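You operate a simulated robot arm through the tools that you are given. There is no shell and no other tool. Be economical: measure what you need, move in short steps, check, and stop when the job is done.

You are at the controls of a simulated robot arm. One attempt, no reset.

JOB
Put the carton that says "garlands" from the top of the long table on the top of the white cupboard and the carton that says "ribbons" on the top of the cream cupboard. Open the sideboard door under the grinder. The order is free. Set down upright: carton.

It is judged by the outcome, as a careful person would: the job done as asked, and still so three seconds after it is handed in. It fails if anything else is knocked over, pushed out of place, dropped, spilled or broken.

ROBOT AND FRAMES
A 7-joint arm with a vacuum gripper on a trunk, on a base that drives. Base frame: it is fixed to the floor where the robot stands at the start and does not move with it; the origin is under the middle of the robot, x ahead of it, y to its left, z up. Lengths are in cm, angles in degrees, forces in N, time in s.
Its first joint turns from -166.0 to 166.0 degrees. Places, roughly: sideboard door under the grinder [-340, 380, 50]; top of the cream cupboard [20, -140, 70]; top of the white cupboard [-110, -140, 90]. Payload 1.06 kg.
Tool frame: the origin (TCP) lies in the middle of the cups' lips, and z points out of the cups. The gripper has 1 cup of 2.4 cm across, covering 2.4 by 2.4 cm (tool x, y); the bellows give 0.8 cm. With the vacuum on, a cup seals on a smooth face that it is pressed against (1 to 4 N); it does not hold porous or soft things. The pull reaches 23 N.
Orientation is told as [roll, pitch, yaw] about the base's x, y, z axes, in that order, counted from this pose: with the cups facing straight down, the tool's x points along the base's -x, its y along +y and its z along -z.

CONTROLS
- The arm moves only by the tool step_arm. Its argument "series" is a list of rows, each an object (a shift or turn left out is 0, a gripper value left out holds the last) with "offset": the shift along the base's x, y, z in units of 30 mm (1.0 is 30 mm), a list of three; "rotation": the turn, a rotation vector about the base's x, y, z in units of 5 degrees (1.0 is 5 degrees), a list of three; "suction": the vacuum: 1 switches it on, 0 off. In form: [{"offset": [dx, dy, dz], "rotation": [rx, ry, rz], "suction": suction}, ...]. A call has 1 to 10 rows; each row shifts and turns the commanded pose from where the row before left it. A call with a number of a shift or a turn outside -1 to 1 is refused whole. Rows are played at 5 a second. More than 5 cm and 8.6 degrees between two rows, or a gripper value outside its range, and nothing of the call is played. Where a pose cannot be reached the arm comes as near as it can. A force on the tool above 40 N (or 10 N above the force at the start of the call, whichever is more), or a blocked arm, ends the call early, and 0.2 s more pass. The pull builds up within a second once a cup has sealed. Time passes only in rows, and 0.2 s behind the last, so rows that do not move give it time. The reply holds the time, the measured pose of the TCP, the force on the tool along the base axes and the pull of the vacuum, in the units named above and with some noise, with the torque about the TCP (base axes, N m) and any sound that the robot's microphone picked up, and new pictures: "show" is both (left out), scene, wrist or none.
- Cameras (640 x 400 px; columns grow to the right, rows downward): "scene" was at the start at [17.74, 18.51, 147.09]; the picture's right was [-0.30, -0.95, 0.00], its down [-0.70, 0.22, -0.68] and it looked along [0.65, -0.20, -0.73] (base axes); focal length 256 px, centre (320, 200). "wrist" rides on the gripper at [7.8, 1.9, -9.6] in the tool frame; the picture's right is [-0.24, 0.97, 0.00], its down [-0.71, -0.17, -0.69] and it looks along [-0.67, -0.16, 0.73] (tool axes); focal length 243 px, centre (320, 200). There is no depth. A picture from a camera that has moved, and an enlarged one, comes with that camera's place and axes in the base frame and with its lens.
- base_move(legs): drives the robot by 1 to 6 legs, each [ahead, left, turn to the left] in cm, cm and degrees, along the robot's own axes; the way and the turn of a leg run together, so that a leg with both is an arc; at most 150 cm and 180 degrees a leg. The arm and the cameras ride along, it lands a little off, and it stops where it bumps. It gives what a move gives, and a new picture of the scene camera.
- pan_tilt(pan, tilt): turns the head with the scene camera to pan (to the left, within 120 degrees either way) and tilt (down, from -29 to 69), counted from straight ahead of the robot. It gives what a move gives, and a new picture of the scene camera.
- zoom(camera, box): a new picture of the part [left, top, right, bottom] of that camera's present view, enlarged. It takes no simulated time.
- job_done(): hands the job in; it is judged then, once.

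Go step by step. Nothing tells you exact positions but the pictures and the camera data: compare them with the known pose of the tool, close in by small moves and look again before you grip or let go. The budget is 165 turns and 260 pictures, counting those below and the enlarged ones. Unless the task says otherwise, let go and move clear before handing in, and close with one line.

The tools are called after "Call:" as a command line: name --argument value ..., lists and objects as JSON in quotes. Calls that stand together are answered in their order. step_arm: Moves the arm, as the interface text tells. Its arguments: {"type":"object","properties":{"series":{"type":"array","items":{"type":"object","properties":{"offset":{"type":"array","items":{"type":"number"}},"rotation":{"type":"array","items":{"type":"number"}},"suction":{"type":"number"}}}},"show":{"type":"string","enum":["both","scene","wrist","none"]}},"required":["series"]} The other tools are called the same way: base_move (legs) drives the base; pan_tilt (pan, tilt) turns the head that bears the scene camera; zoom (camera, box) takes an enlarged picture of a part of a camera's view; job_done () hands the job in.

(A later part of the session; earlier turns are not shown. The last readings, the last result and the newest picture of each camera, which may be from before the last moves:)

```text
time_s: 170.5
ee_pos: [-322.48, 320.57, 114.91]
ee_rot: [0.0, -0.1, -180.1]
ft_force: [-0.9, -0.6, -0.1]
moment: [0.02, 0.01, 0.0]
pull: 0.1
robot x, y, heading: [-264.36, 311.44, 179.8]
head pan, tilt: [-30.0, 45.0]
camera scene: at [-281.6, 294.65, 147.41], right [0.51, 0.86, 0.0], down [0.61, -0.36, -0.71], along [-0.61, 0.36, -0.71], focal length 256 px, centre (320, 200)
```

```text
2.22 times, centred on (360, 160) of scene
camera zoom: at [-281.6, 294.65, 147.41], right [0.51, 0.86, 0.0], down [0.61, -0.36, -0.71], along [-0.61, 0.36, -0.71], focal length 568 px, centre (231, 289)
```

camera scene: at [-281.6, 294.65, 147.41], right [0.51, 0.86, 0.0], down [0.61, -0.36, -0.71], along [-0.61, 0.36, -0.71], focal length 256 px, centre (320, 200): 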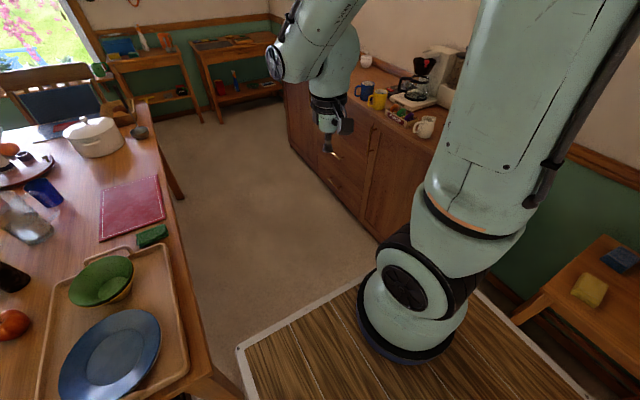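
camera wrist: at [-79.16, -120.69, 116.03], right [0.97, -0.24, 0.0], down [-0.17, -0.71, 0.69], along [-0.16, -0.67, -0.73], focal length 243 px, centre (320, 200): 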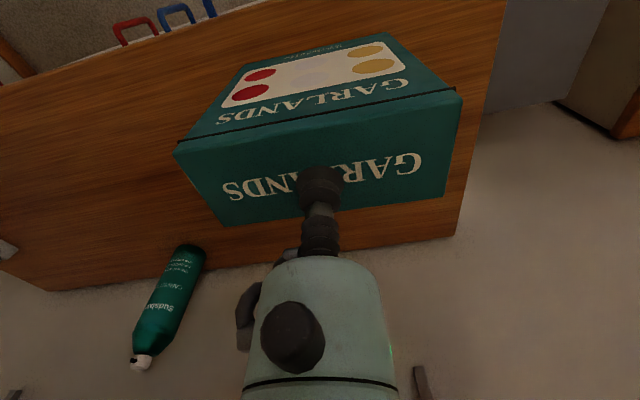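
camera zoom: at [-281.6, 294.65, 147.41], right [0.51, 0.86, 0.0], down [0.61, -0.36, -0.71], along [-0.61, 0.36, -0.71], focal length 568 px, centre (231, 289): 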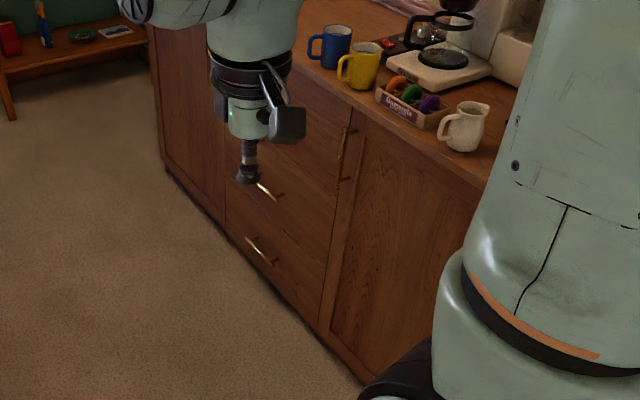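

Handle at x≈-370, z 66–80; the free stile below it is at about (-368.5, 382, 57). I turn the tool toward +y (18 steps of 5° about x) while moving left.

Call:
step_arm --series '[{"offset": [-0.6, 0, 0], "rotation": [1, 0, 0]}, {"offset": [-0.6, 0, 0], "rotation": [1, 0, 0]}, {"offset": [-0.6, 0, 0], "rotation": [1, 0, 0]}, {"offset": [-0.6, 0, 0], "rotation": [1, 0, 0]}, {"offset": [-0.6, 0, 0], "rotation": [1, 0, 0]}, {"offset": [-0.6, 0, 0], "rotation": [1, 0, 0]}, {"offset": [-0.6, 0, 0], "rotation": [1, 0, 0]}, {"offset": [-0.6, 0, 0], "rotation": [1, 0, 0]}, {"offset": [-0.6, 0, 0], "rotation": [1, 0, 0]}]' --show "scene"

Call:
step_arm --series '[{"offset": [-0.6, 0, -0.3], "rotation": [1, 0, 0]}, {"offset": [-0.6, 0, -0.3], "rotation": [1, 0, 0]}, {"offset": [-0.6, 0, -0.3], "rotation": [1, 0, 0]}, {"offset": [-0.6, 0, -0.3], "rotation": [1, 0, 0]}, {"offset": [-0.6, 0, -0.3], "rotation": [1, 0, 0]}, {"offset": [-0.6, 0, -0.3], "rotation": [1, 0, 0]}, {"offset": [-0.6, 0, -0.3], "rotation": [1, 0, 0]}, {"offset": [0, 0, -0.3], "rotation": [1, 0, 0]}, {"offset": [0, 0, -0.3], "rotation": [1, 0, 0]}]'

```text
time_s: 172.5
ee_pos: [-338.68, 320.68, 115.02]
ee_rot: [-45.1, 0.0, -179.9]
ft_force: [0.1, 0.2, -0.2]
moment: [0.0, 0.04, -0.01]
pull: 0.0
robot x, y, heading: [-264.2, 311.46, 179.7]
head pan, tilt: [-30.0, 45.0]
camera scene: at [-281.58, 294.67, 147.41], right [0.51, 0.86, 0.0], down [0.61, -0.36, -0.71], along [-0.61, 0.36, -0.71], focal length 256 px, centre (320, 200)
```

scene: 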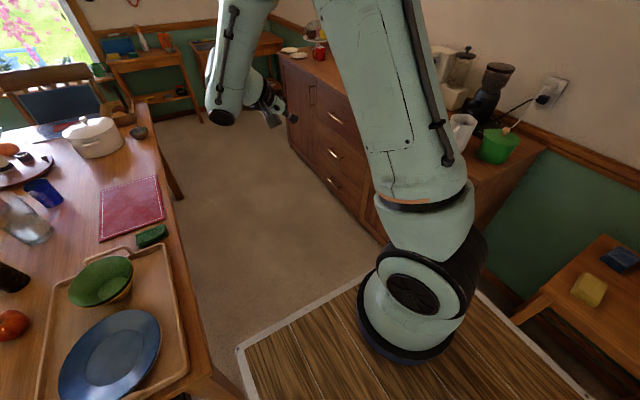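

```text
time_s: 174.5
ee_pos: [-351.2, 320.67, 106.82]
ee_rot: [-90.0, 0.0, -179.9]
ft_force: [1.1, -0.2, -0.1]
moment: [-0.05, 0.0, 0.04]
pull: 0.1
robot x, y, heading: [-264.58, 311.62, 179.7]
head pan, tilt: [-30.0, 45.0]
camera scene: at [-281.58, 294.67, 147.41], right [0.51, 0.86, 0.0], down [0.61, -0.36, -0.71], along [-0.61, 0.36, -0.71], focal length 256 px, centre (320, 200)
camera wrist: at [-343.5, 311.1, 104.92], right [-0.24, 0.0, -0.97], down [-0.71, -0.69, 0.17], along [-0.67, 0.73, 0.16], focal length 243 px, centre (320, 200)
```

scene: 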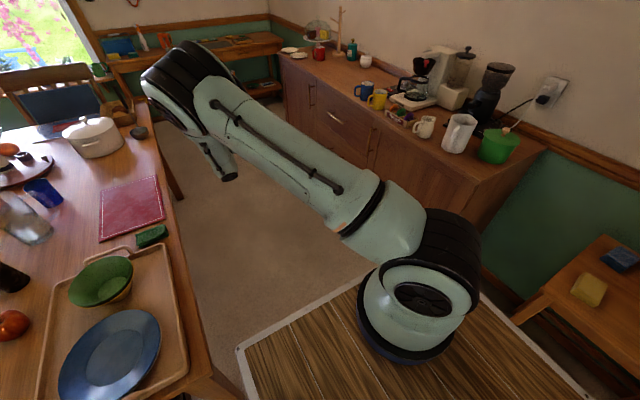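
wrist: 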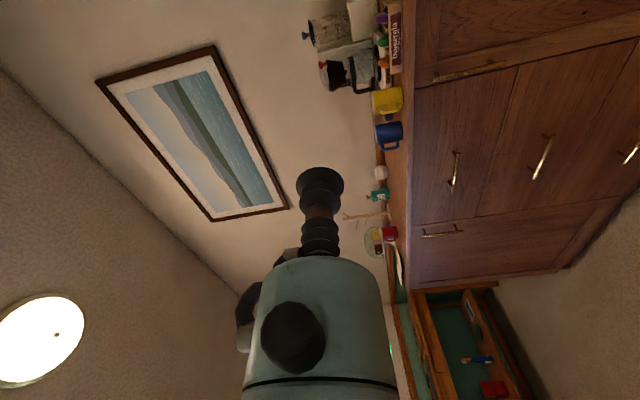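

Handle confirmed at (-370.7, z 64–81). I lower toward z≈56 and go to x≈-368, keeping away from the door for now.

Call:
step_arm --series '[{"offset": [-0.3, 0, -1]}, {"offset": [-0.3, 0, -1]}, {"offset": [-0.3, 0, -1]}, {"offset": [-0.3, 0, -1]}, {"offset": [-0.3, 0, -1]}, {"offset": [-0.3, 0, -1]}, {"offset": [-0.3, 0, -1]}, {"offset": [-0.3, 0, -1]}]' --show "scene"

```text
time_s: 176.3
ee_pos: [-358.34, 320.61, 82.87]
ee_rot: [-90.1, 0.1, -179.9]
ft_force: [-0.3, -0.3, 0.8]
moment: [-0.01, -0.03, 0.01]
pull: 0.0
robot x, y, heading: [-264.6, 311.54, 179.3]
head pan, tilt: [-30.0, 45.0]
camera scene: at [-281.58, 294.64, 147.41], right [0.51, 0.86, 0.0], down [0.61, -0.36, -0.71], along [-0.61, 0.36, -0.71], focal length 256 px, centre (320, 200)
```

scene: 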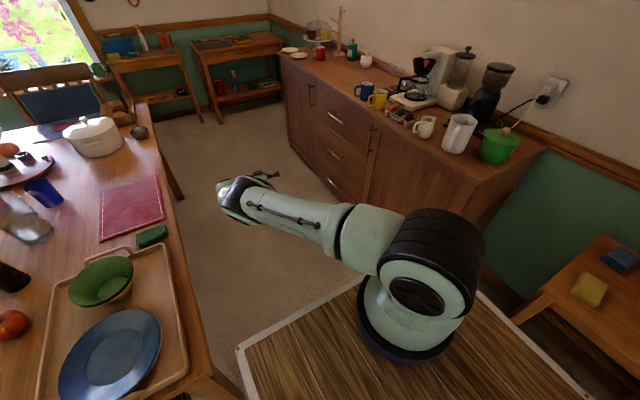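

Call:
step_arm --series '[{"offset": [-0.35, 0.8, -1]}, {"offset": [-0.35, 0.8, -1]}, {"offset": [-0.35, 0.8, -1]}, {"offset": [-0.35, 0.8, -1]}, {"offset": [-0.35, 0.8, -1]}, {"offset": [-0.35, 0.8, -1]}, {"offset": [-0.35, 0.8, -1]}, {"offset": [-0.35, 0.8, -1]}, {"offset": [-0.4, 1, -1]}, {}]'

```text
time_s: 178.5
ee_pos: [-358.24, 329.53, 74.88]
ee_rot: [-90.0, 0.0, -180.0]
ft_force: [-0.9, -0.1, 0.5]
moment: [0.01, 0.03, 0.03]
pull: 0.0
out of reach, approached as far as the arm can: row 2, 3, 4, 5, 6, 7, 8, 9
robot x, y, heading: [-264.36, 311.38, 179.7]
head pan, tilt: [-30.0, 45.0]
camera scene: at [-281.6, 294.66, 147.41], right [0.51, 0.86, 0.0], down [0.61, -0.36, -0.71], along [-0.61, 0.36, -0.71], focal length 256 px, centre (320, 200)
camera wrist: at [-350.4, 319.86, 73.02], right [-0.24, 0.0, -0.97], down [-0.71, -0.69, 0.17], along [-0.67, 0.73, 0.16], focal length 243 px, centre (320, 200)
```

scene: 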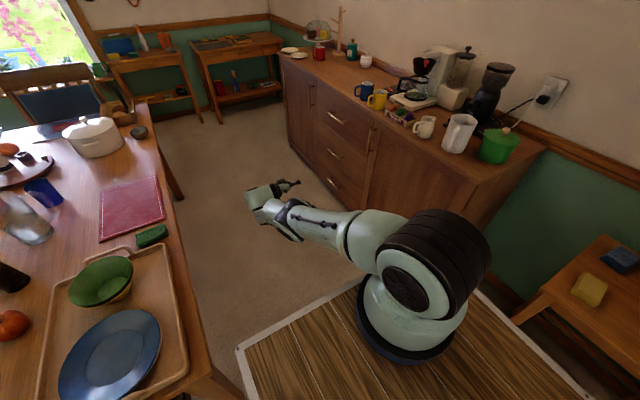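
wrist: 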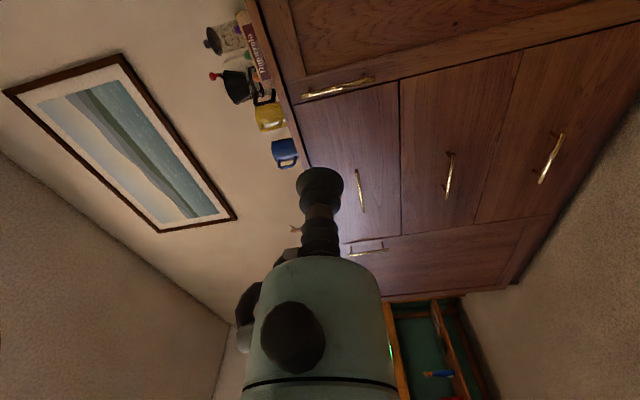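

Joint limits stopped that path. I try moving toward the door at this height first.

Call:
step_arm --series '[{"offset": [0, 0.8, 0]}, {"offset": [0, 0.8, 0]}, {"offset": [0, 0.8, 0]}, {"offset": [0, 0.8, 0]}, {"offset": [0, 0.8, 0]}, {"offset": [0, 0.8, 0]}]' --show "scene"

```text
time_s: 179.9
ee_pos: [-358.51, 343.52, 74.91]
ee_rot: [-89.9, 0.0, -179.8]
ft_force: [0.1, 0.3, 0.0]
moment: [0.01, 0.02, 0.01]
pull: 0.2
robot x, y, heading: [-264.73, 311.74, 180.0]
head pan, tilt: [-30.0, 45.0]
camera scene: at [-281.6, 294.63, 147.4], right [0.51, 0.86, 0.0], down [0.61, -0.36, -0.71], along [-0.61, 0.36, -0.71], focal length 256 px, centre (320, 200)
```

scene: 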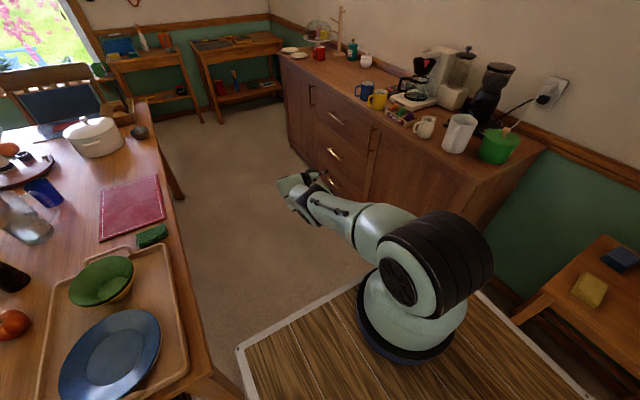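

Call:
step_arm --series '[{"offset": [0, 0.9, 0]}, {"offset": [0, 0.9, 0]}, {"offset": [0, 0.9, 0]}, {"offset": [0, 0.9, 0]}, {"offset": [0, 0.9, 0]}, {"offset": [0, 0.9, 0]}, {"offset": [0, 0.9, 0]}, {"offset": [0, 0.9, 0]}, {}]'

```text
time_s: 181.9
ee_pos: [-356.07, 359.48, 76.3]
ee_rot: [-90.0, 0.0, -179.8]
ft_force: [0.2, -0.4, 0.3]
moment: [0.02, 0.01, 0.03]
pull: 0.1
out of reach, approached as far as the arm can: row 2, 3, 4, 5, 6, 7, 8
robot x, y, heading: [-264.57, 311.89, 179.8]
head pan, tilt: [-30.0, 45.0]
camera scene: at [-281.61, 294.66, 147.41], right [0.51, 0.86, 0.0], down [0.61, -0.36, -0.71], along [-0.61, 0.36, -0.71], focal length 256 px, centre (320, 200)
camera wrist: at [-348.14, 349.89, 74.41], right [-0.23, 0.0, -0.97], down [-0.71, -0.69, 0.17], along [-0.67, 0.73, 0.16], focal length 243 px, centre (320, 200)
```

scene: 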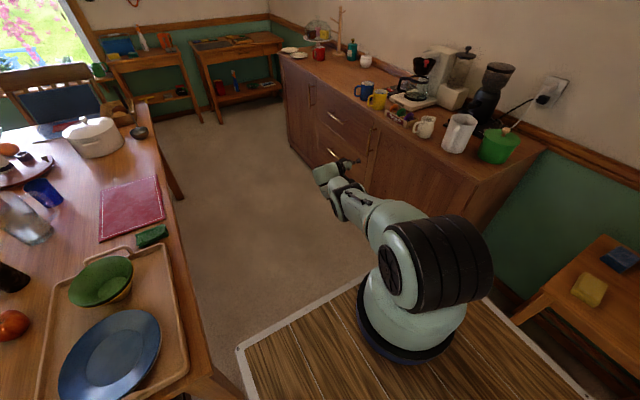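
wrist: 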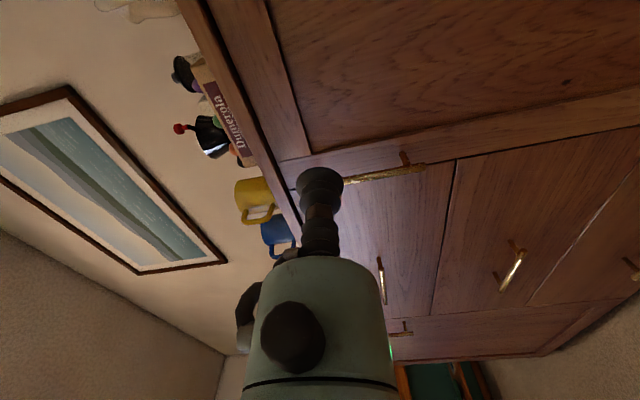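

The geometry is better with the arm squarely in front of the door. I retract and raise the arm, then drive 62 cm ahead along the gap (11 cm margin to the table).

Call:
step_arm --series '[{"offset": [0, -0.9, 0]}, {"offset": [0, -0.9, 0]}, {"offset": [0, -0.9, 0.2]}, {"offset": [0, -0.9, 0.5]}, {"offset": [0, -0.9, 1]}, {"offset": [0, -0.9, 1]}, {"offset": [0, -0.9, 1]}, {"offset": [0, -0.9, 1]}, {"offset": [0, -0.9, 1]}, {"offset": [0, -0.9, 1]}]' --show "none"

Call:
step_arm --series '[{"offset": [0.4, 0, 1]}, {"offset": [0.4, 0, 1]}, {"offset": [0.4, 0, 1]}, {"offset": [0.4, 0, 1]}]' --show "scene"

```text
time_s: 184.1
ee_pos: [-356.01, 359.5, 76.32]
ee_rot: [-90.1, 0.1, -179.9]
ft_force: [0.1, 0.0, 1.3]
moment: [-0.02, -0.01, 0.0]
pull: 0.1
out of reach, approached as far as the arm can: row 1, 2, 3, 4, 5, 6, 7, 8, 9, 10
robot x, y, heading: [-264.3, 311.41, 179.6]
head pan, tilt: [-30.0, 45.0]
```

```text
time_s: 185.1
ee_pos: [-356.07, 359.46, 76.32]
ee_rot: [-90.1, 0.0, -179.9]
ft_force: [-0.6, 0.7, 1.0]
moment: [0.02, 0.0, 0.01]
pull: 0.0
out of reach, approached as far as the arm can: row 1, 2, 3, 4
robot x, y, heading: [-264.6, 311.54, 179.6]
head pan, tilt: [-30.0, 45.0]
camera scene: at [-281.6, 294.66, 147.41], right [0.51, 0.86, 0.0], down [0.61, -0.36, -0.71], along [-0.61, 0.36, -0.71], focal length 256 px, centre (320, 200)
```

scene: 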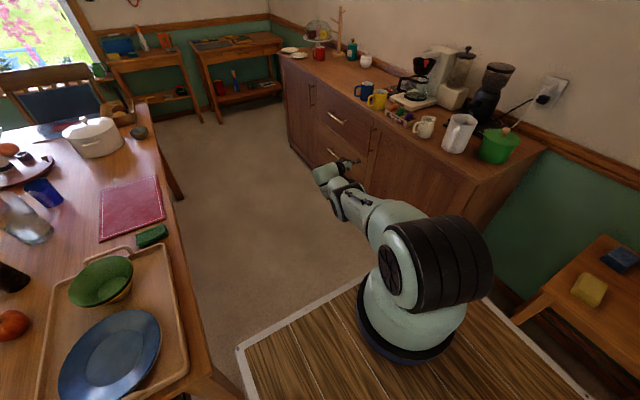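

The arm is stuck at a limit; I try small different motions.

Call:
step_arm --series '[{"offset": [0, 0, 0.3]}, {"offset": [0, 0, 0.3]}]' --show "none"

Call:
step_arm --series '[{"offset": [0, -0.2, 0]}, {"offset": [0, -0.2, 0]}]' --show "none"

Call:
step_arm --series '[{"offset": [-0.3, 0, 0]}, {"offset": [-0.3, 0, 0]}]' --show "none"

Call:
step_arm --series '[{"rotation": [-1, 0, 0]}, {"rotation": [-1, 0, 0]}]' --show "none"

Call:
step_arm --series '[{"rotation": [0, 0, 1]}, {"rotation": [0, 0, 1]}]' --show "none"

```text
time_s: 185.7
ee_pos: [-355.88, 359.5, 76.3]
ee_rot: [-90.0, 0.0, -179.8]
ft_force: [0.2, -0.1, 0.5]
moment: [0.01, -0.02, 0.01]
pull: 0.1
out of reach, approached as far as the arm can: row 1, 2
robot x, y, heading: [-264.81, 311.57, 179.7]
head pan, tilt: [-30.0, 45.0]
```

```text
time_s: 186.3
ee_pos: [-355.49, 358.98, 75.46]
ee_rot: [-89.8, 1.3, 179.7]
ft_force: [-0.2, 0.2, 0.2]
moment: [0.04, 0.0, 0.02]
pull: 0.1
out of reach, approached as far as the arm can: row 1, 2
robot x, y, heading: [-264.57, 311.65, 179.5]
head pan, tilt: [-30.0, 45.0]
```

```text
time_s: 186.9
ee_pos: [-356.14, 359.01, 76.25]
ee_rot: [-90.0, 0.0, -180.0]
ft_force: [-0.8, 0.3, 0.6]
moment: [-0.01, 0.02, -0.01]
pull: 0.0
out of reach, approached as far as the arm can: row 1, 2
robot x, y, heading: [-264.61, 311.27, 179.5]
head pan, tilt: [-30.0, 45.0]
```

```text
time_s: 187.5
ee_pos: [-355.97, 359.02, 76.06]
ee_rot: [-80.0, 0.0, -180.0]
ft_force: [0.0, 0.1, -0.3]
moment: [0.01, 0.0, 0.01]
pull: 0.0
robot x, y, heading: [-264.71, 311.46, 179.5]
head pan, tilt: [-30.0, 45.0]
```

```text
time_s: 188.1
ee_pos: [-356.15, 359.0, 76.17]
ee_rot: [-79.9, 0.0, -169.9]
ft_force: [-0.9, 0.1, -0.1]
moment: [0.01, -0.04, 0.01]
pull: 0.0
robot x, y, heading: [-264.48, 311.55, 179.7]
head pan, tilt: [-30.0, 45.0]
```

Rotations free it. I retract while raising and tilting the tool back down.

Call:
step_arm --series '[{"offset": [0, -0.5, 0], "rotation": [-1, 0, 0]}, {"offset": [0, -0.6, 0.3], "rotation": [-1, 0, 0]}, {"offset": [0, -0.6, 0.6], "rotation": [-1, 0, 0]}, {"offset": [0, -0.6, 1], "rotation": [-1, 0, 0]}, {"offset": [0, -0.6, 1]}, {"offset": [0, -0.6, 1]}, {"offset": [0, -0.6, 1]}, {"offset": [0, -0.6, 1]}, {"offset": [0, -0.6, 1]}, {"offset": [0, -0.6, 1]}]' --show "scene"

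```text
time_s: 190.3
ee_pos: [-355.98, 341.35, 99.9]
ee_rot: [-60.3, -3.4, -170.5]
ft_force: [-0.4, -0.2, -1.0]
moment: [0.01, -0.01, -0.02]
pull: 0.1
robot x, y, heading: [-264.45, 311.22, 179.5]
head pan, tilt: [-30.0, 45.0]
camera scene: at [-281.64, 294.7, 147.41], right [0.51, 0.86, 0.0], down [0.61, -0.36, -0.71], along [-0.61, 0.36, -0.71], focal length 256 px, centre (320, 200)
```

scene: 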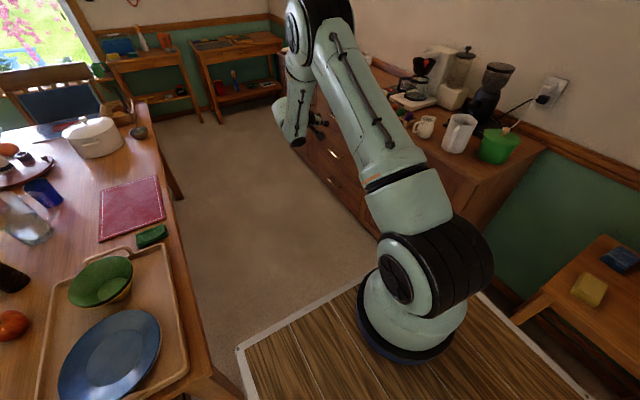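

Elbow-up now, better. I advance the base 30 cm so the tool direction is closer to radial.

Call:
base_move --legs '[[30, 0, 0]]'

Call:
step_arm --series '[{"offset": [0.6, 0, 0], "rotation": [0, 0, -1]}, {"offset": [0.6, 0, 0], "rotation": [0, 0, -1]}, {"offset": [0.6, 0, 0], "rotation": [1, 0, 0]}, {"offset": [0.6, 0, 0], "rotation": [1, 0, 0]}, {"offset": [0.6, 0, 0], "rotation": [1, 0, 0]}, {"offset": [0.6, 0, 0], "rotation": [1, 0, 0]}, {"offset": [0.6, 0, 0], "rotation": [1, 0, 0]}, {"offset": [0.6, 0, 0], "rotation": [1, 0, 0]}]'

```text
time_s: 192.4
ee_pos: [-386.44, 341.08, 99.97]
ee_rot: [-60.3, -3.4, -170.4]
ft_force: [0.5, 0.4, 0.1]
moment: [0.01, 0.0, -0.01]
pull: 0.1
robot x, y, heading: [-294.41, 311.84, 179.6]
head pan, tilt: [-30.0, 45.0]
camera scene: at [-311.75, 294.76, 147.41], right [0.5, 0.86, 0.0], down [0.61, -0.36, -0.71], along [-0.61, 0.36, -0.71], focal length 256 px, centre (320, 200)
```

scene: 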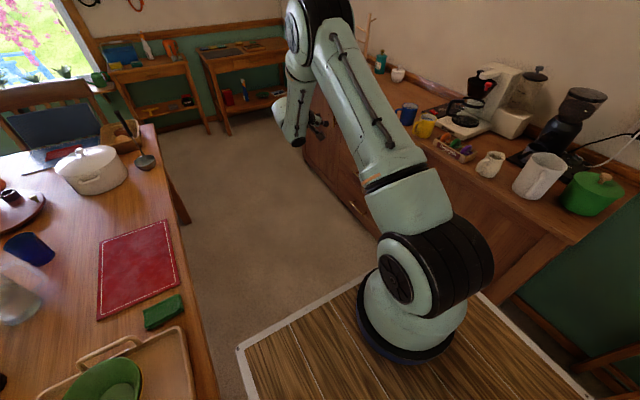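

```text
time_s: 194.2
ee_pos: [-371.9, 341.14, 99.87]
ee_rot: [-90.4, -3.1, -178.5]
ft_force: [-0.3, -0.2, -0.2]
moment: [-0.01, -0.01, -0.01]
pull: 0.0
robot x, y, heading: [-294.5, 311.63, 180.0]
head pan, tilt: [-30.0, 45.0]
camera scene: at [-311.73, 294.77, 147.41], right [0.5, 0.86, 0.0], down [0.61, -0.36, -0.71], along [-0.61, 0.36, -0.71], focal length 256 px, centre (320, 200)
camera wrist: at [-364.0, 331.77, 97.55], right [-0.29, 0.0, -0.96], down [-0.68, -0.7, 0.2], along [-0.67, 0.71, 0.2], focal length 243 px, centre (320, 200)
```

scene: 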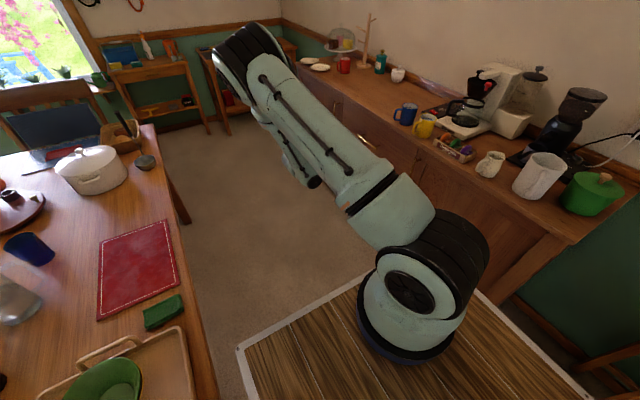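
wrist: 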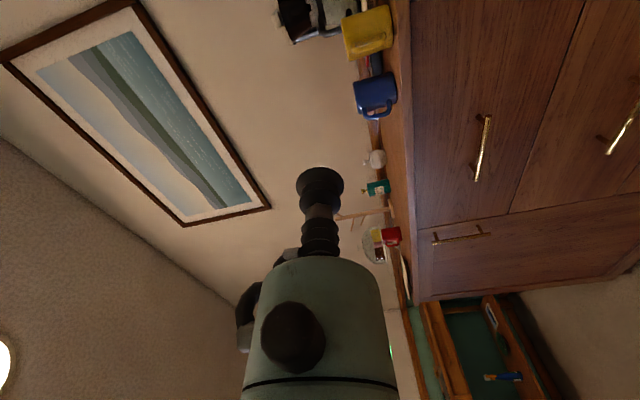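

Now forward to y≈360, then down.

Call:
step_arm --series '[{"offset": [0.3, 0.9, 0]}, {"offset": [0.3, 0.9, 0]}, {"offset": [0.3, 0.9, 0]}, {"offset": [0.3, 0.9, -0.5]}, {"offset": [0.3, 0.9, -0.8]}, {"offset": [0.3, 0.9, -0.8]}, {"offset": [0, 0, -0.9]}, {"offset": [0, 0, -0.9]}, {"offset": [0, 0, -0.9]}, {"offset": [0, 0, -0.9]}]'

```text
time_s: 196.4
ee_pos: [-366.67, 357.5, 82.86]
ee_rot: [-90.3, -3.0, -178.6]
ft_force: [0.2, -0.8, 0.9]
moment: [0.01, 0.0, 0.03]
pull: 0.0
robot x, y, heading: [-294.79, 312.34, 179.9]
head pan, tilt: [-30.0, 45.0]
camera scene: at [-311.73, 294.76, 147.41], right [0.5, 0.86, 0.0], down [0.61, -0.36, -0.71], along [-0.61, 0.36, -0.71], focal length 256 px, centre (320, 200)
camera wrist: at [-358.72, 348.02, 80.44], right [-0.29, 0.0, -0.96], down [-0.68, -0.7, 0.21], along [-0.67, 0.71, 0.2], focal length 243 px, centre (320, 200)
```

scene: 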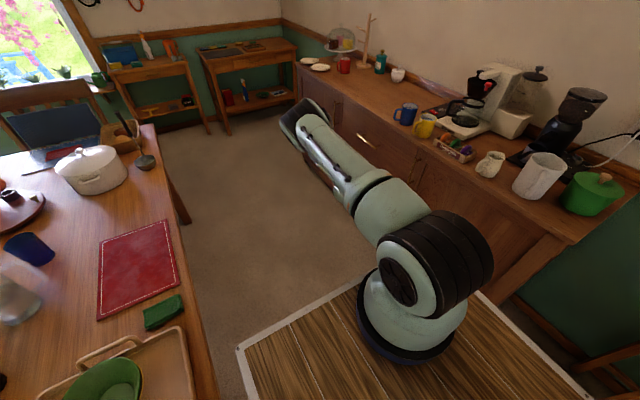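
wrist: 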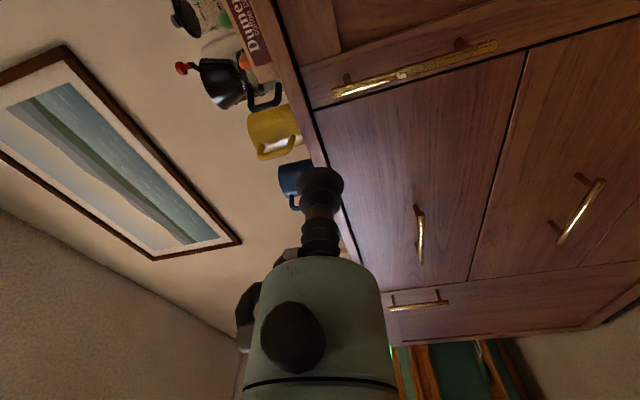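

Panel begins at x≈-367; I'll use the panel at about (-360, z 62). Moving there.

Call:
step_arm --series '[{"offset": [0.5, 0, -0.8]}, {"offset": [0.5, 0, -0.8]}, {"offset": [0.5, 0, -0.8]}, {"offset": [0.5, 0, -0.8]}, {"offset": [0.2, 0, -0.8]}, {"offset": [0, 0, -0.8]}, {"offset": [0, 0, -0.8]}, {"offset": [0, 0, -0.8]}, {}]'

```text
time_s: 198.4
ee_pos: [-359.98, 357.23, 63.52]
ee_rot: [-90.4, -3.1, -178.5]
ft_force: [0.1, 0.6, 0.0]
moment: [0.0, 0.0, 0.01]
pull: 0.1
robot x, y, heading: [-294.9, 311.88, 179.9]
head pan, tilt: [-30.0, 45.0]
camera scene: at [-311.74, 294.76, 147.41], right [0.5, 0.86, 0.0], down [0.61, -0.36, -0.71], along [-0.61, 0.36, -0.71], focal length 256 px, centre (320, 200)
camera wrist: at [-352.11, 347.82, 61.14], right [-0.29, 0.0, -0.96], down [-0.68, -0.7, 0.2], along [-0.67, 0.71, 0.2], focal length 243 px, centre (320, 200)
```

scene: 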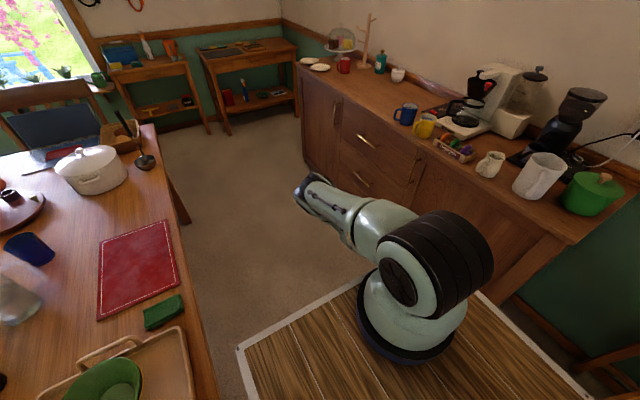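
wrist: 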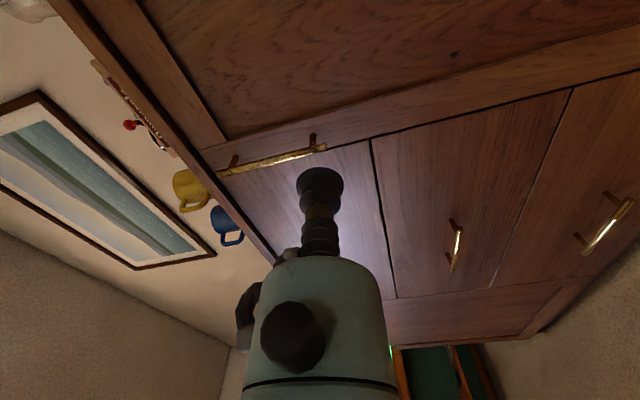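

Call:
step_arm --series '[{"offset": [0, 0.9, 0]}, {"offset": [0, 0.9, 0]}, {"offset": [0, 0.9, 0]}, {"offset": [0, 0.9, 0]}, {"offset": [0, 0.9, 0]}, {"offset": [0, 0.9, 0]}, {"offset": [0, 0.9, 0]}, {}]'

```text
time_s: 200.2
ee_pos: [-360.08, 376.12, 63.5]
ee_rot: [-90.4, -3.2, -178.6]
ft_force: [-0.4, -0.1, 0.3]
moment: [0.01, -0.01, 0.0]
pull: 0.1
robot x, y, heading: [-294.6, 311.81, 179.6]
head pan, tilt: [-30.0, 45.0]
camera scene: at [-311.74, 294.76, 147.41], right [0.5, 0.86, 0.0], down [0.61, -0.36, -0.71], along [-0.61, 0.36, -0.71], focal length 256 px, centre (320, 200)
camera wrist: at [-352.13, 366.75, 61.13], right [-0.29, 0.0, -0.96], down [-0.68, -0.7, 0.21], along [-0.67, 0.71, 0.2], focal length 243 px, centre (320, 200)
```

scene: 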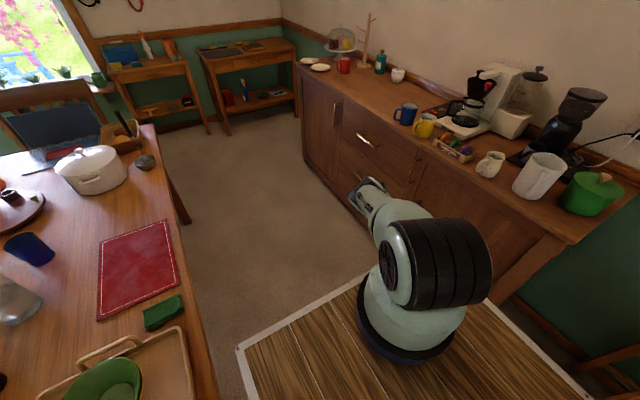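
wrist: 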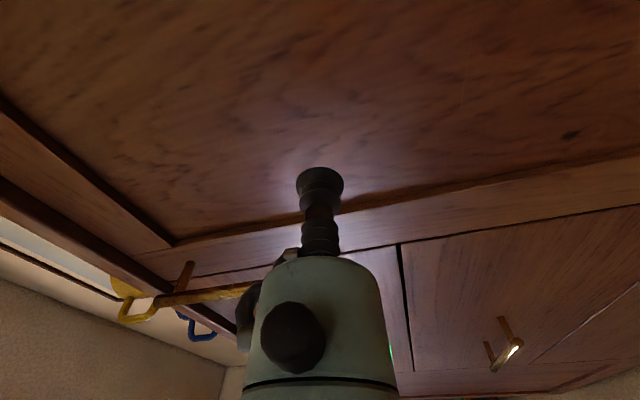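

Call:
step_arm --series '[{"offset": [0, 0.5, 0], "suction": 1}, {"offset": [0, 0.3, 0]}, {"offset": [0, 0.2, 0]}, {"offset": [0, 0.2, 0]}, {"offset": [0, 0.15, 0]}, {"offset": [0, 0.15, 0]}, {"offset": [0, 0.15, 0]}, {"offset": [0, 0.15, 0]}, {}, {}]'

```text
time_s: 201.8
ee_pos: [-359.97, 380.79, 63.62]
ee_rot: [-90.4, -3.1, -178.4]
ft_force: [9.1, -20.0, 15.5]
moment: [-0.24, 0.01, 0.02]
pull: 22.9
robot x, y, heading: [-294.81, 311.21, 179.8]
head pan, tilt: [-30.0, 45.0]
stopped in row 8: the force on the tool passed its limit (the readings are from after the stop); the commanded pose is now the measured one
camera scene: at [-311.64, 294.6, 147.4], right [0.5, 0.86, 0.0], down [0.61, -0.35, -0.71], along [-0.61, 0.36, -0.71], focal length 256 px, centre (320, 200)
camera wrist: at [-352.07, 371.51, 61.2], right [-0.29, 0.0, -0.96], down [-0.68, -0.7, 0.2], along [-0.68, 0.71, 0.2], focal length 243 px, centre (320, 200)
```

scene: 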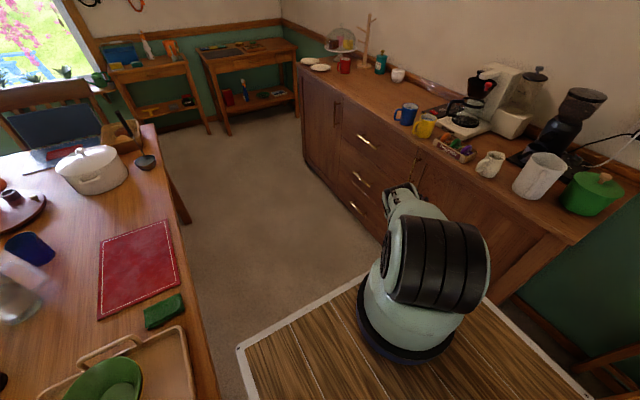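
wrist: 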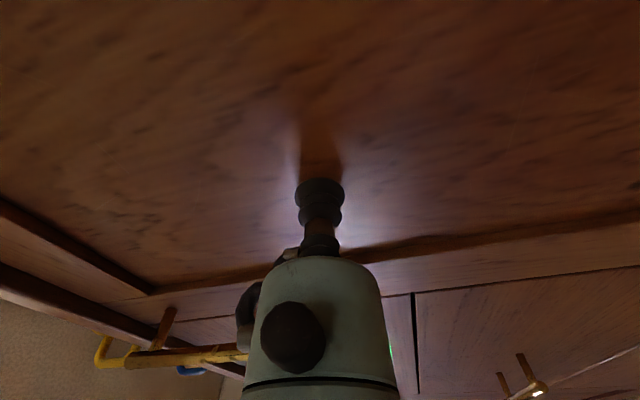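

Sealed on the door. I pull along the hinge arc, slowly.

Call:
step_arm --series '[{"offset": [0, -0.2, 0]}, {"offset": [0, -0.256, 0], "rotation": [0, 0, 0.2]}, {"offset": [0.02, -0.512, 0], "rotation": [0, 0, 0.4]}, {"offset": [0.06, -0.766, 0], "rotation": [0, 0, 0.6]}, {"offset": [0.1, -0.761, 0], "rotation": [0, 0, 0.6]}, {}]'

```text
time_s: 203.2
ee_pos: [-359.6, 373.63, 63.49]
ee_rot: [-90.4, -3.0, -169.4]
ft_force: [-1.3, -0.6, 10.7]
moment: [-0.16, -0.11, -0.1]
pull: 23.1
robot x, y, heading: [-294.81, 311.93, 180.1]
head pan, tilt: [-30.0, 45.0]
camera scene: at [-311.71, 294.69, 147.41], right [0.5, 0.86, 0.0], down [0.61, -0.36, -0.71], along [-0.61, 0.36, -0.71], focal length 256 px, centre (320, 200)
camera wrist: at [-350.29, 365.54, 61.15], right [-0.28, -0.05, -0.96], down [-0.56, -0.8, 0.2], along [-0.78, 0.59, 0.2], focal length 243 px, centre (320, 200)
```

scene: 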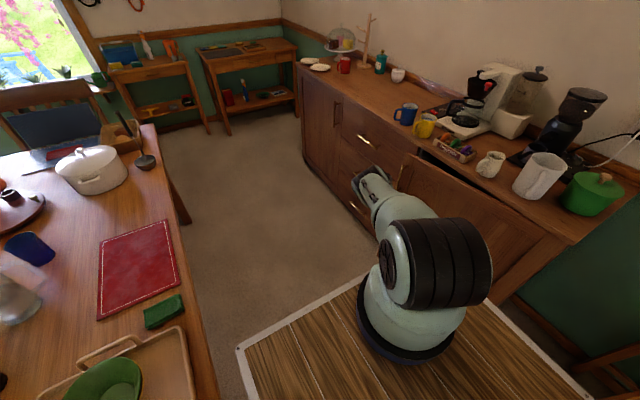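
wrist: 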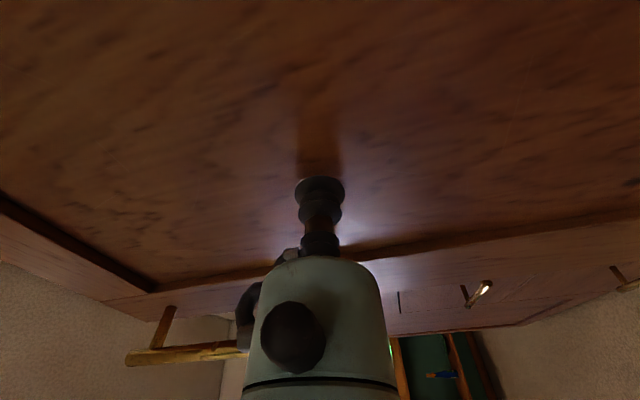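

The door is opening. Continuing the arc to ~33°.

Call:
step_arm --series '[{"offset": [0.14, -0.755, 0.08], "rotation": [0, 0, 0.6]}, {"offset": [0.179, -0.747, 0.08], "rotation": [0, 0, 0.6]}, {"offset": [0.218, -0.736, 0], "rotation": [0, 0, 0.6]}, {"offset": [0.256, -0.724, 0], "rotation": [0, 0, 0.6]}, {"offset": [0.294, -0.71, 0], "rotation": [0, 0, 0.6]}, {"offset": [0.331, -0.693, 0], "rotation": [0, 0, 0.6]}, {"offset": [0.366, -0.675, 0], "rotation": [0, 0, 0.6]}, {"offset": [0.401, -0.655, 0], "rotation": [0, 0, 0.6]}, {}]'

```text
time_s: 205.2
ee_pos: [-352.92, 356.27, 64.07]
ee_rot: [-90.3, -2.9, -145.3]
ft_force: [-9.2, -6.0, 3.2]
moment: [0.0, -0.04, -0.28]
pull: 23.3
robot x, y, heading: [-294.63, 311.48, 179.7]
head pan, tilt: [-30.0, 45.0]
camera scene: at [-311.75, 294.69, 147.4], right [0.5, 0.86, 0.0], down [0.61, -0.36, -0.71], along [-0.61, 0.36, -0.71], focal length 256 px, centre (320, 200)
camera wrist: at [-341.27, 352.74, 61.67], right [-0.24, -0.16, -0.96], down [-0.18, -0.96, 0.2], along [-0.95, 0.23, 0.2], focal length 243 px, centre (320, 200)
```

scene: 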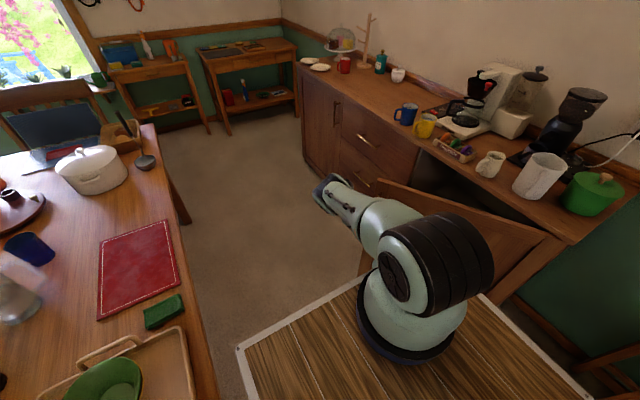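
wrist: 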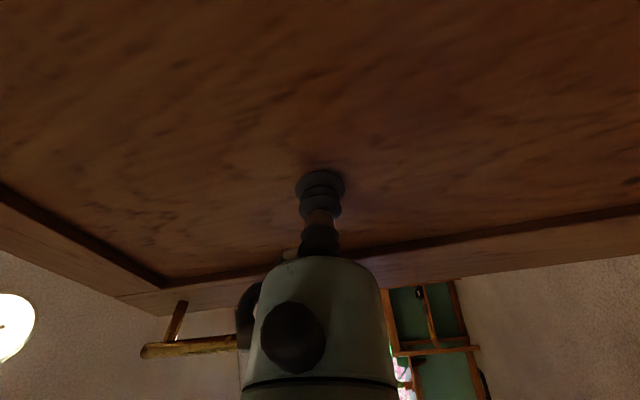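

Door at ~34°. I continue to ~45°, then will release, back off, and re-grip from further right.

Call:
step_arm --series '[{"offset": [0.435, -0.633, 0], "rotation": [0, 0, 0.6]}, {"offset": [0.468, -0.609, 0], "rotation": [0, 0, 0.6]}, {"offset": [0.499, -0.584, 0], "rotation": [0, 0, 0.6]}, {"offset": [0.529, -0.557, 0], "rotation": [0, 0, 0.6]}, {}]'

```text
time_s: 206.4
ee_pos: [-347.03, 349.14, 64.12]
ee_rot: [-90.2, -3.0, -133.4]
ft_force: [-4.7, -5.2, -4.5]
moment: [-0.01, 0.02, -0.23]
pull: 23.2
robot x, y, heading: [-294.8, 311.62, 179.8]
head pan, tilt: [-30.0, 45.0]
camera scene: at [-311.75, 294.72, 147.4], right [0.5, 0.86, 0.0], down [0.61, -0.36, -0.71], along [-0.61, 0.36, -0.71], focal length 256 px, centre (320, 200)
camera wrist: at [-334.83, 348.07, 61.6], right [-0.2, -0.2, -0.96], down [0.02, -0.98, 0.21], along [-0.98, 0.02, 0.2], focal length 243 px, centre (320, 200)
```

scene: 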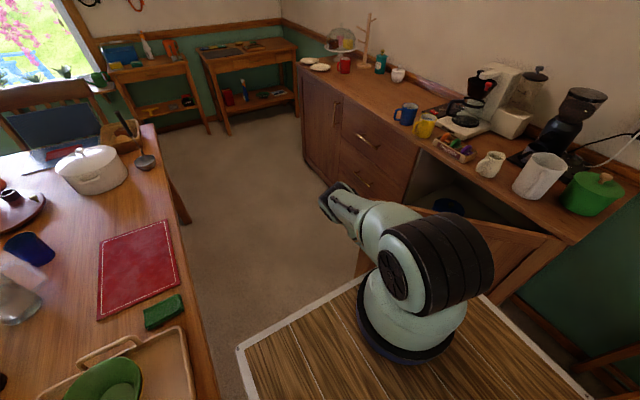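
wrist: 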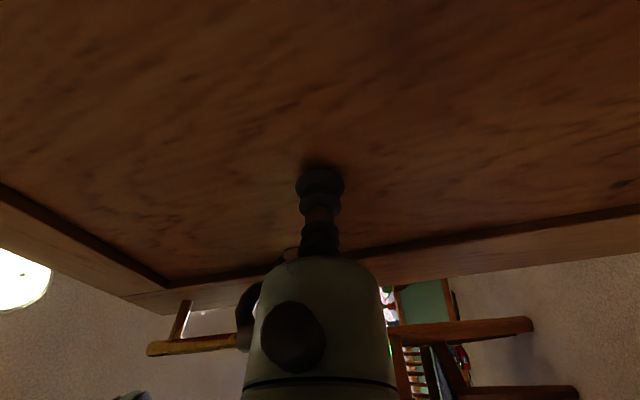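

Still smooth; continuing to ~57°.

Call:
step_arm --series '[{"offset": [0.557, -0.529, 0], "rotation": [0, 0, 0.6]}, {"offset": [0.584, -0.499, 0], "rotation": [0, 0, 0.6]}, {"offset": [0.609, -0.468, 0], "rotation": [0, 0, 0.6]}, {"offset": [0.633, -0.435, 0], "rotation": [0, 0, 0.6]}, {}]'

```text
time_s: 207.6
ee_pos: [-347.98, 343.97, 68.5]
ee_rot: [-90.2, -3.0, -121.6]
ft_force: [6.9, 7.1, -6.8]
moment: [0.07, 0.18, -0.1]
pull: 23.0
out of reach, approached as far as the arm can: row 1, 2, 3, 4
robot x, y, heading: [-294.7, 311.72, 179.9]
head pan, tilt: [-30.0, 45.0]
camera scene: at [-311.72, 294.76, 147.41], right [0.5, 0.86, 0.0], down [0.61, -0.36, -0.71], along [-0.61, 0.36, -0.71], focal length 256 px, centre (320, 200)
camera wrist: at [-335.86, 345.48, 66.2], right [-0.15, -0.24, -0.96], down [0.22, -0.95, 0.21], along [-0.96, -0.18, 0.2], focal length 243 px, centre (320, 200)
```

scene: 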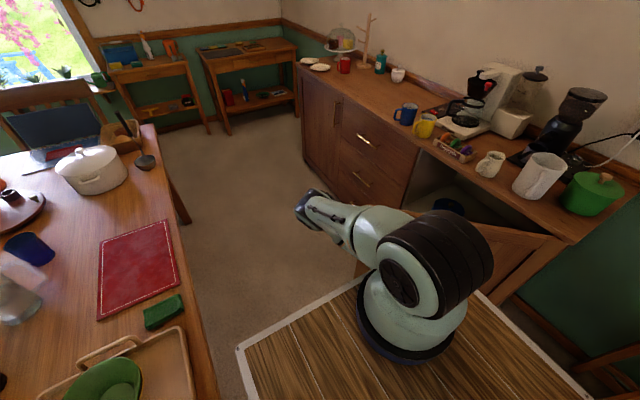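
wrist: 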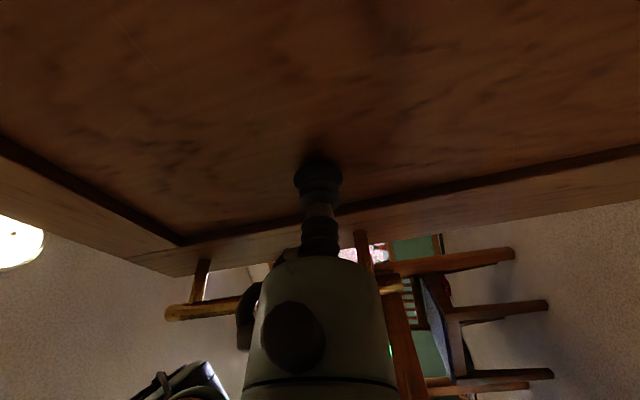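

Limit reached at ~50°. I release and back the base off 55 cm.

Call:
step_arm --series '[{"suction": 0}, {}, {}, {"offset": [0.3, -0.25, 0]}, {"offset": [0.3, -0.25, 0]}]' --show "none"

Call:
base_move --legs '[[-15, 0, 0], [-40, 0, 0]]'

Call:
step_arm --series '[{}]' --show "wrist"

```text
time_s: 208.8
ee_pos: [-347.57, 342.49, 69.22]
ee_rot: [-90.1, -2.9, -121.6]
ft_force: [-0.9, 0.0, -0.2]
moment: [0.03, -0.01, 0.01]
pull: 0.1
out of reach, approached as far as the arm can: row 4, 5
robot x, y, heading: [-294.96, 311.73, 179.7]
head pan, tilt: [-30.0, 45.0]
```

```text
time_s: 212.3
ee_pos: [-292.51, 342.18, 69.19]
ee_rot: [-90.2, -3.1, -121.4]
ft_force: [-0.8, 0.6, -0.5]
moment: [0.01, 0.0, -0.03]
pull: 0.1
robot x, y, heading: [-239.5, 311.36, 180.1]
head pan, tilt: [-30.0, 45.0]
camera scene: at [-256.54, 294.57, 147.41], right [0.5, 0.87, 0.0], down [0.61, -0.35, -0.71], along [-0.61, 0.35, -0.71], focal length 256 px, centre (320, 200)
```

scene: 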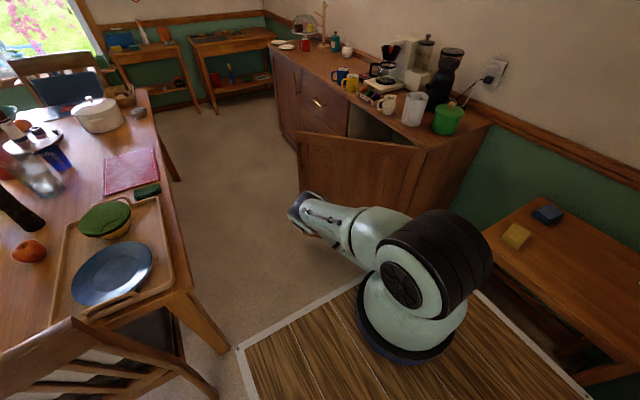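

```text
time_s: 212.7
ee_pos: [-292.61, 342.18, 69.07]
ee_rot: [-90.3, -3.0, -121.4]
ft_force: [-0.1, 0.2, 0.6]
moment: [-0.01, -0.04, 0.03]
pull: 0.1
robot x, y, heading: [-239.74, 311.59, 180.2]
head pan, tilt: [-30.0, 45.0]
camera wrist: at [-280.39, 343.68, 66.8], right [-0.15, -0.24, -0.96], down [0.22, -0.95, 0.21], along [-0.96, -0.18, 0.2], focal length 243 px, centre (320, 200)
```

wrist: 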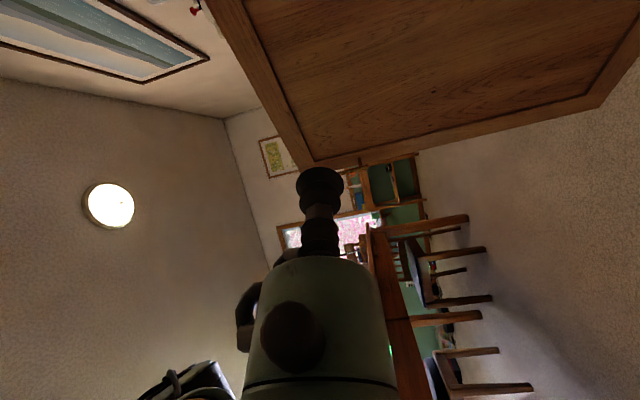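

Door stays at ~45°. I re-approach its panel squarely from the right.

Call:
step_arm --series '[{"offset": [-1, 0, 0], "rotation": [0, 0, -0.4]}, {"offset": [-1, 0, 0], "rotation": [0, 0, -0.4]}, {"offset": [-1, 0, 0], "rotation": [0, 0, -0.4]}, {"offset": [-1, 0, 0], "rotation": [0, 0, -0.4]}, {"offset": [-1, 0, 0], "rotation": [0, 0, -0.4]}, {"offset": [-1, 0, 0], "rotation": [0, 0, -0.4]}, {"offset": [-1, 0, -0.3]}, {"offset": [-1, 0, -0.3]}, {"offset": [-1, 0, -0.3]}, {"offset": [-1, 0, -0.3]}]' --show "none"

Call:
step_arm --series '[{"offset": [-1, 0, 0]}, {"offset": [-1, 0, 0]}, {"offset": [-1, 0, 0]}, {"offset": [-1, 0, 0]}, {}]'

```text
time_s: 214.9
ee_pos: [-322.54, 342.16, 65.47]
ee_rot: [-90.2, -3.0, -133.4]
ft_force: [0.3, 0.4, -0.4]
moment: [-0.02, 0.03, 0.02]
pull: 0.0
robot x, y, heading: [-239.6, 311.58, 180.1]
head pan, tilt: [-30.0, 45.0]
```

```text
time_s: 216.1
ee_pos: [-334.42, 342.09, 65.47]
ee_rot: [-90.1, -3.0, -133.4]
ft_force: [-0.6, 0.3, -0.6]
moment: [0.01, -0.03, -0.03]
pull: 0.1
robot x, y, heading: [-239.73, 311.85, 180.0]
head pan, tilt: [-30.0, 45.0]
camera scene: at [-256.55, 294.57, 147.41], right [0.5, 0.87, 0.0], down [0.61, -0.35, -0.71], along [-0.61, 0.35, -0.71], focal length 256 px, centre (320, 200)
camera wrist: at [-322.35, 341.14, 63.2], right [-0.2, -0.21, -0.96], down [0.02, -0.98, 0.21], along [-0.98, 0.02, 0.2], focal length 243 px, centre (320, 200)
```

scene: 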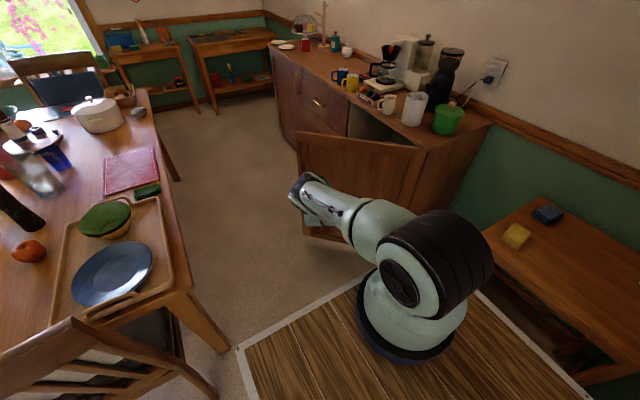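
wrist: 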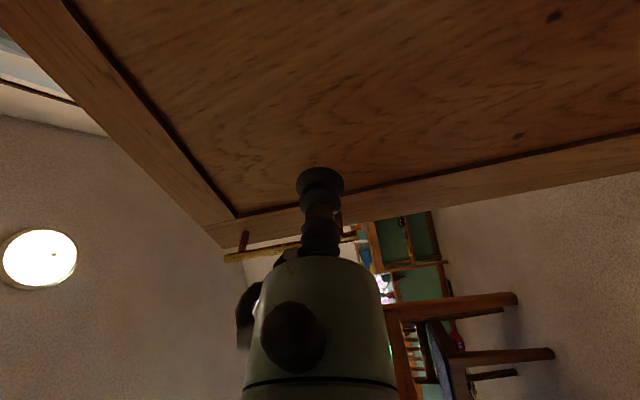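

Call:
step_arm --series '[{"offset": [-0.6, 0.6, 0], "suction": 1}, {"offset": [-0.6, 0.6, 0]}, {"offset": [-0.6, 0.6, 0]}, {"offset": [-0.6, 0.6, 0]}, {"offset": [-0.3, 0.3, 0]}, {"offset": [-0.15, 0.15, 0]}, {"offset": [-0.12, 0.12, 0]}, {"offset": [-0.1, 0.1, 0]}, {"offset": [-0.1, 0.1, 0]}, {}]'

```text
time_s: 218.3
ee_pos: [-339.04, 347.23, 66.01]
ee_rot: [-90.1, -3.1, -133.3]
ft_force: [0.2, -0.6, -0.1]
moment: [-0.04, 0.0, 0.0]
pull: 0.1
out of reach, approached as far as the arm can: row 3, 4, 5, 6, 7, 8, 9
robot x, y, heading: [-239.74, 311.63, 180.4]
head pan, tilt: [-30.0, 45.0]
camera scene: at [-256.55, 294.57, 147.41], right [0.5, 0.87, 0.0], down [0.61, -0.35, -0.71], along [-0.61, 0.35, -0.71], focal length 256 px, centre (320, 200)
camera wrist: at [-326.81, 346.11, 63.63], right [-0.2, -0.21, -0.96], down [0.02, -0.98, 0.21], along [-0.98, 0.02, 0.2], focal length 243 px, centre (320, 200)
```

scene: 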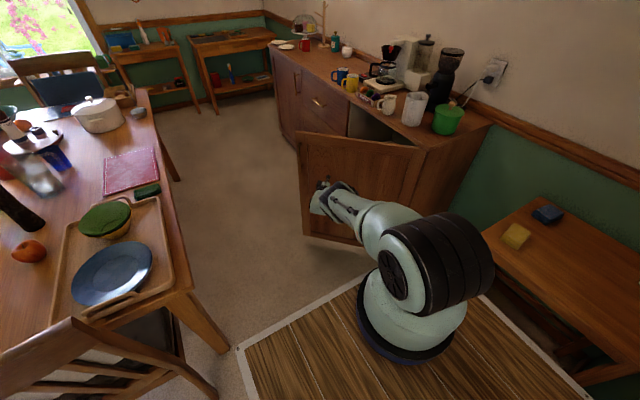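
wrist: 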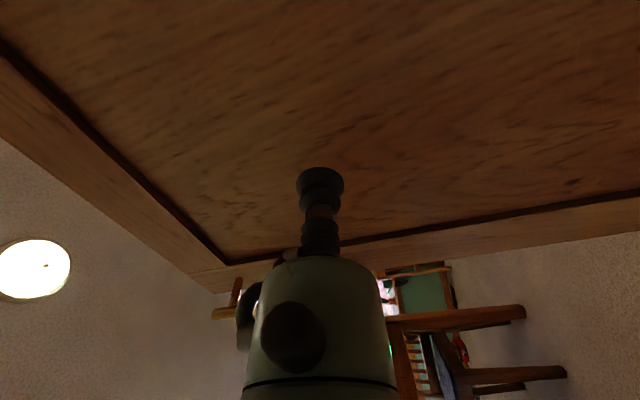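

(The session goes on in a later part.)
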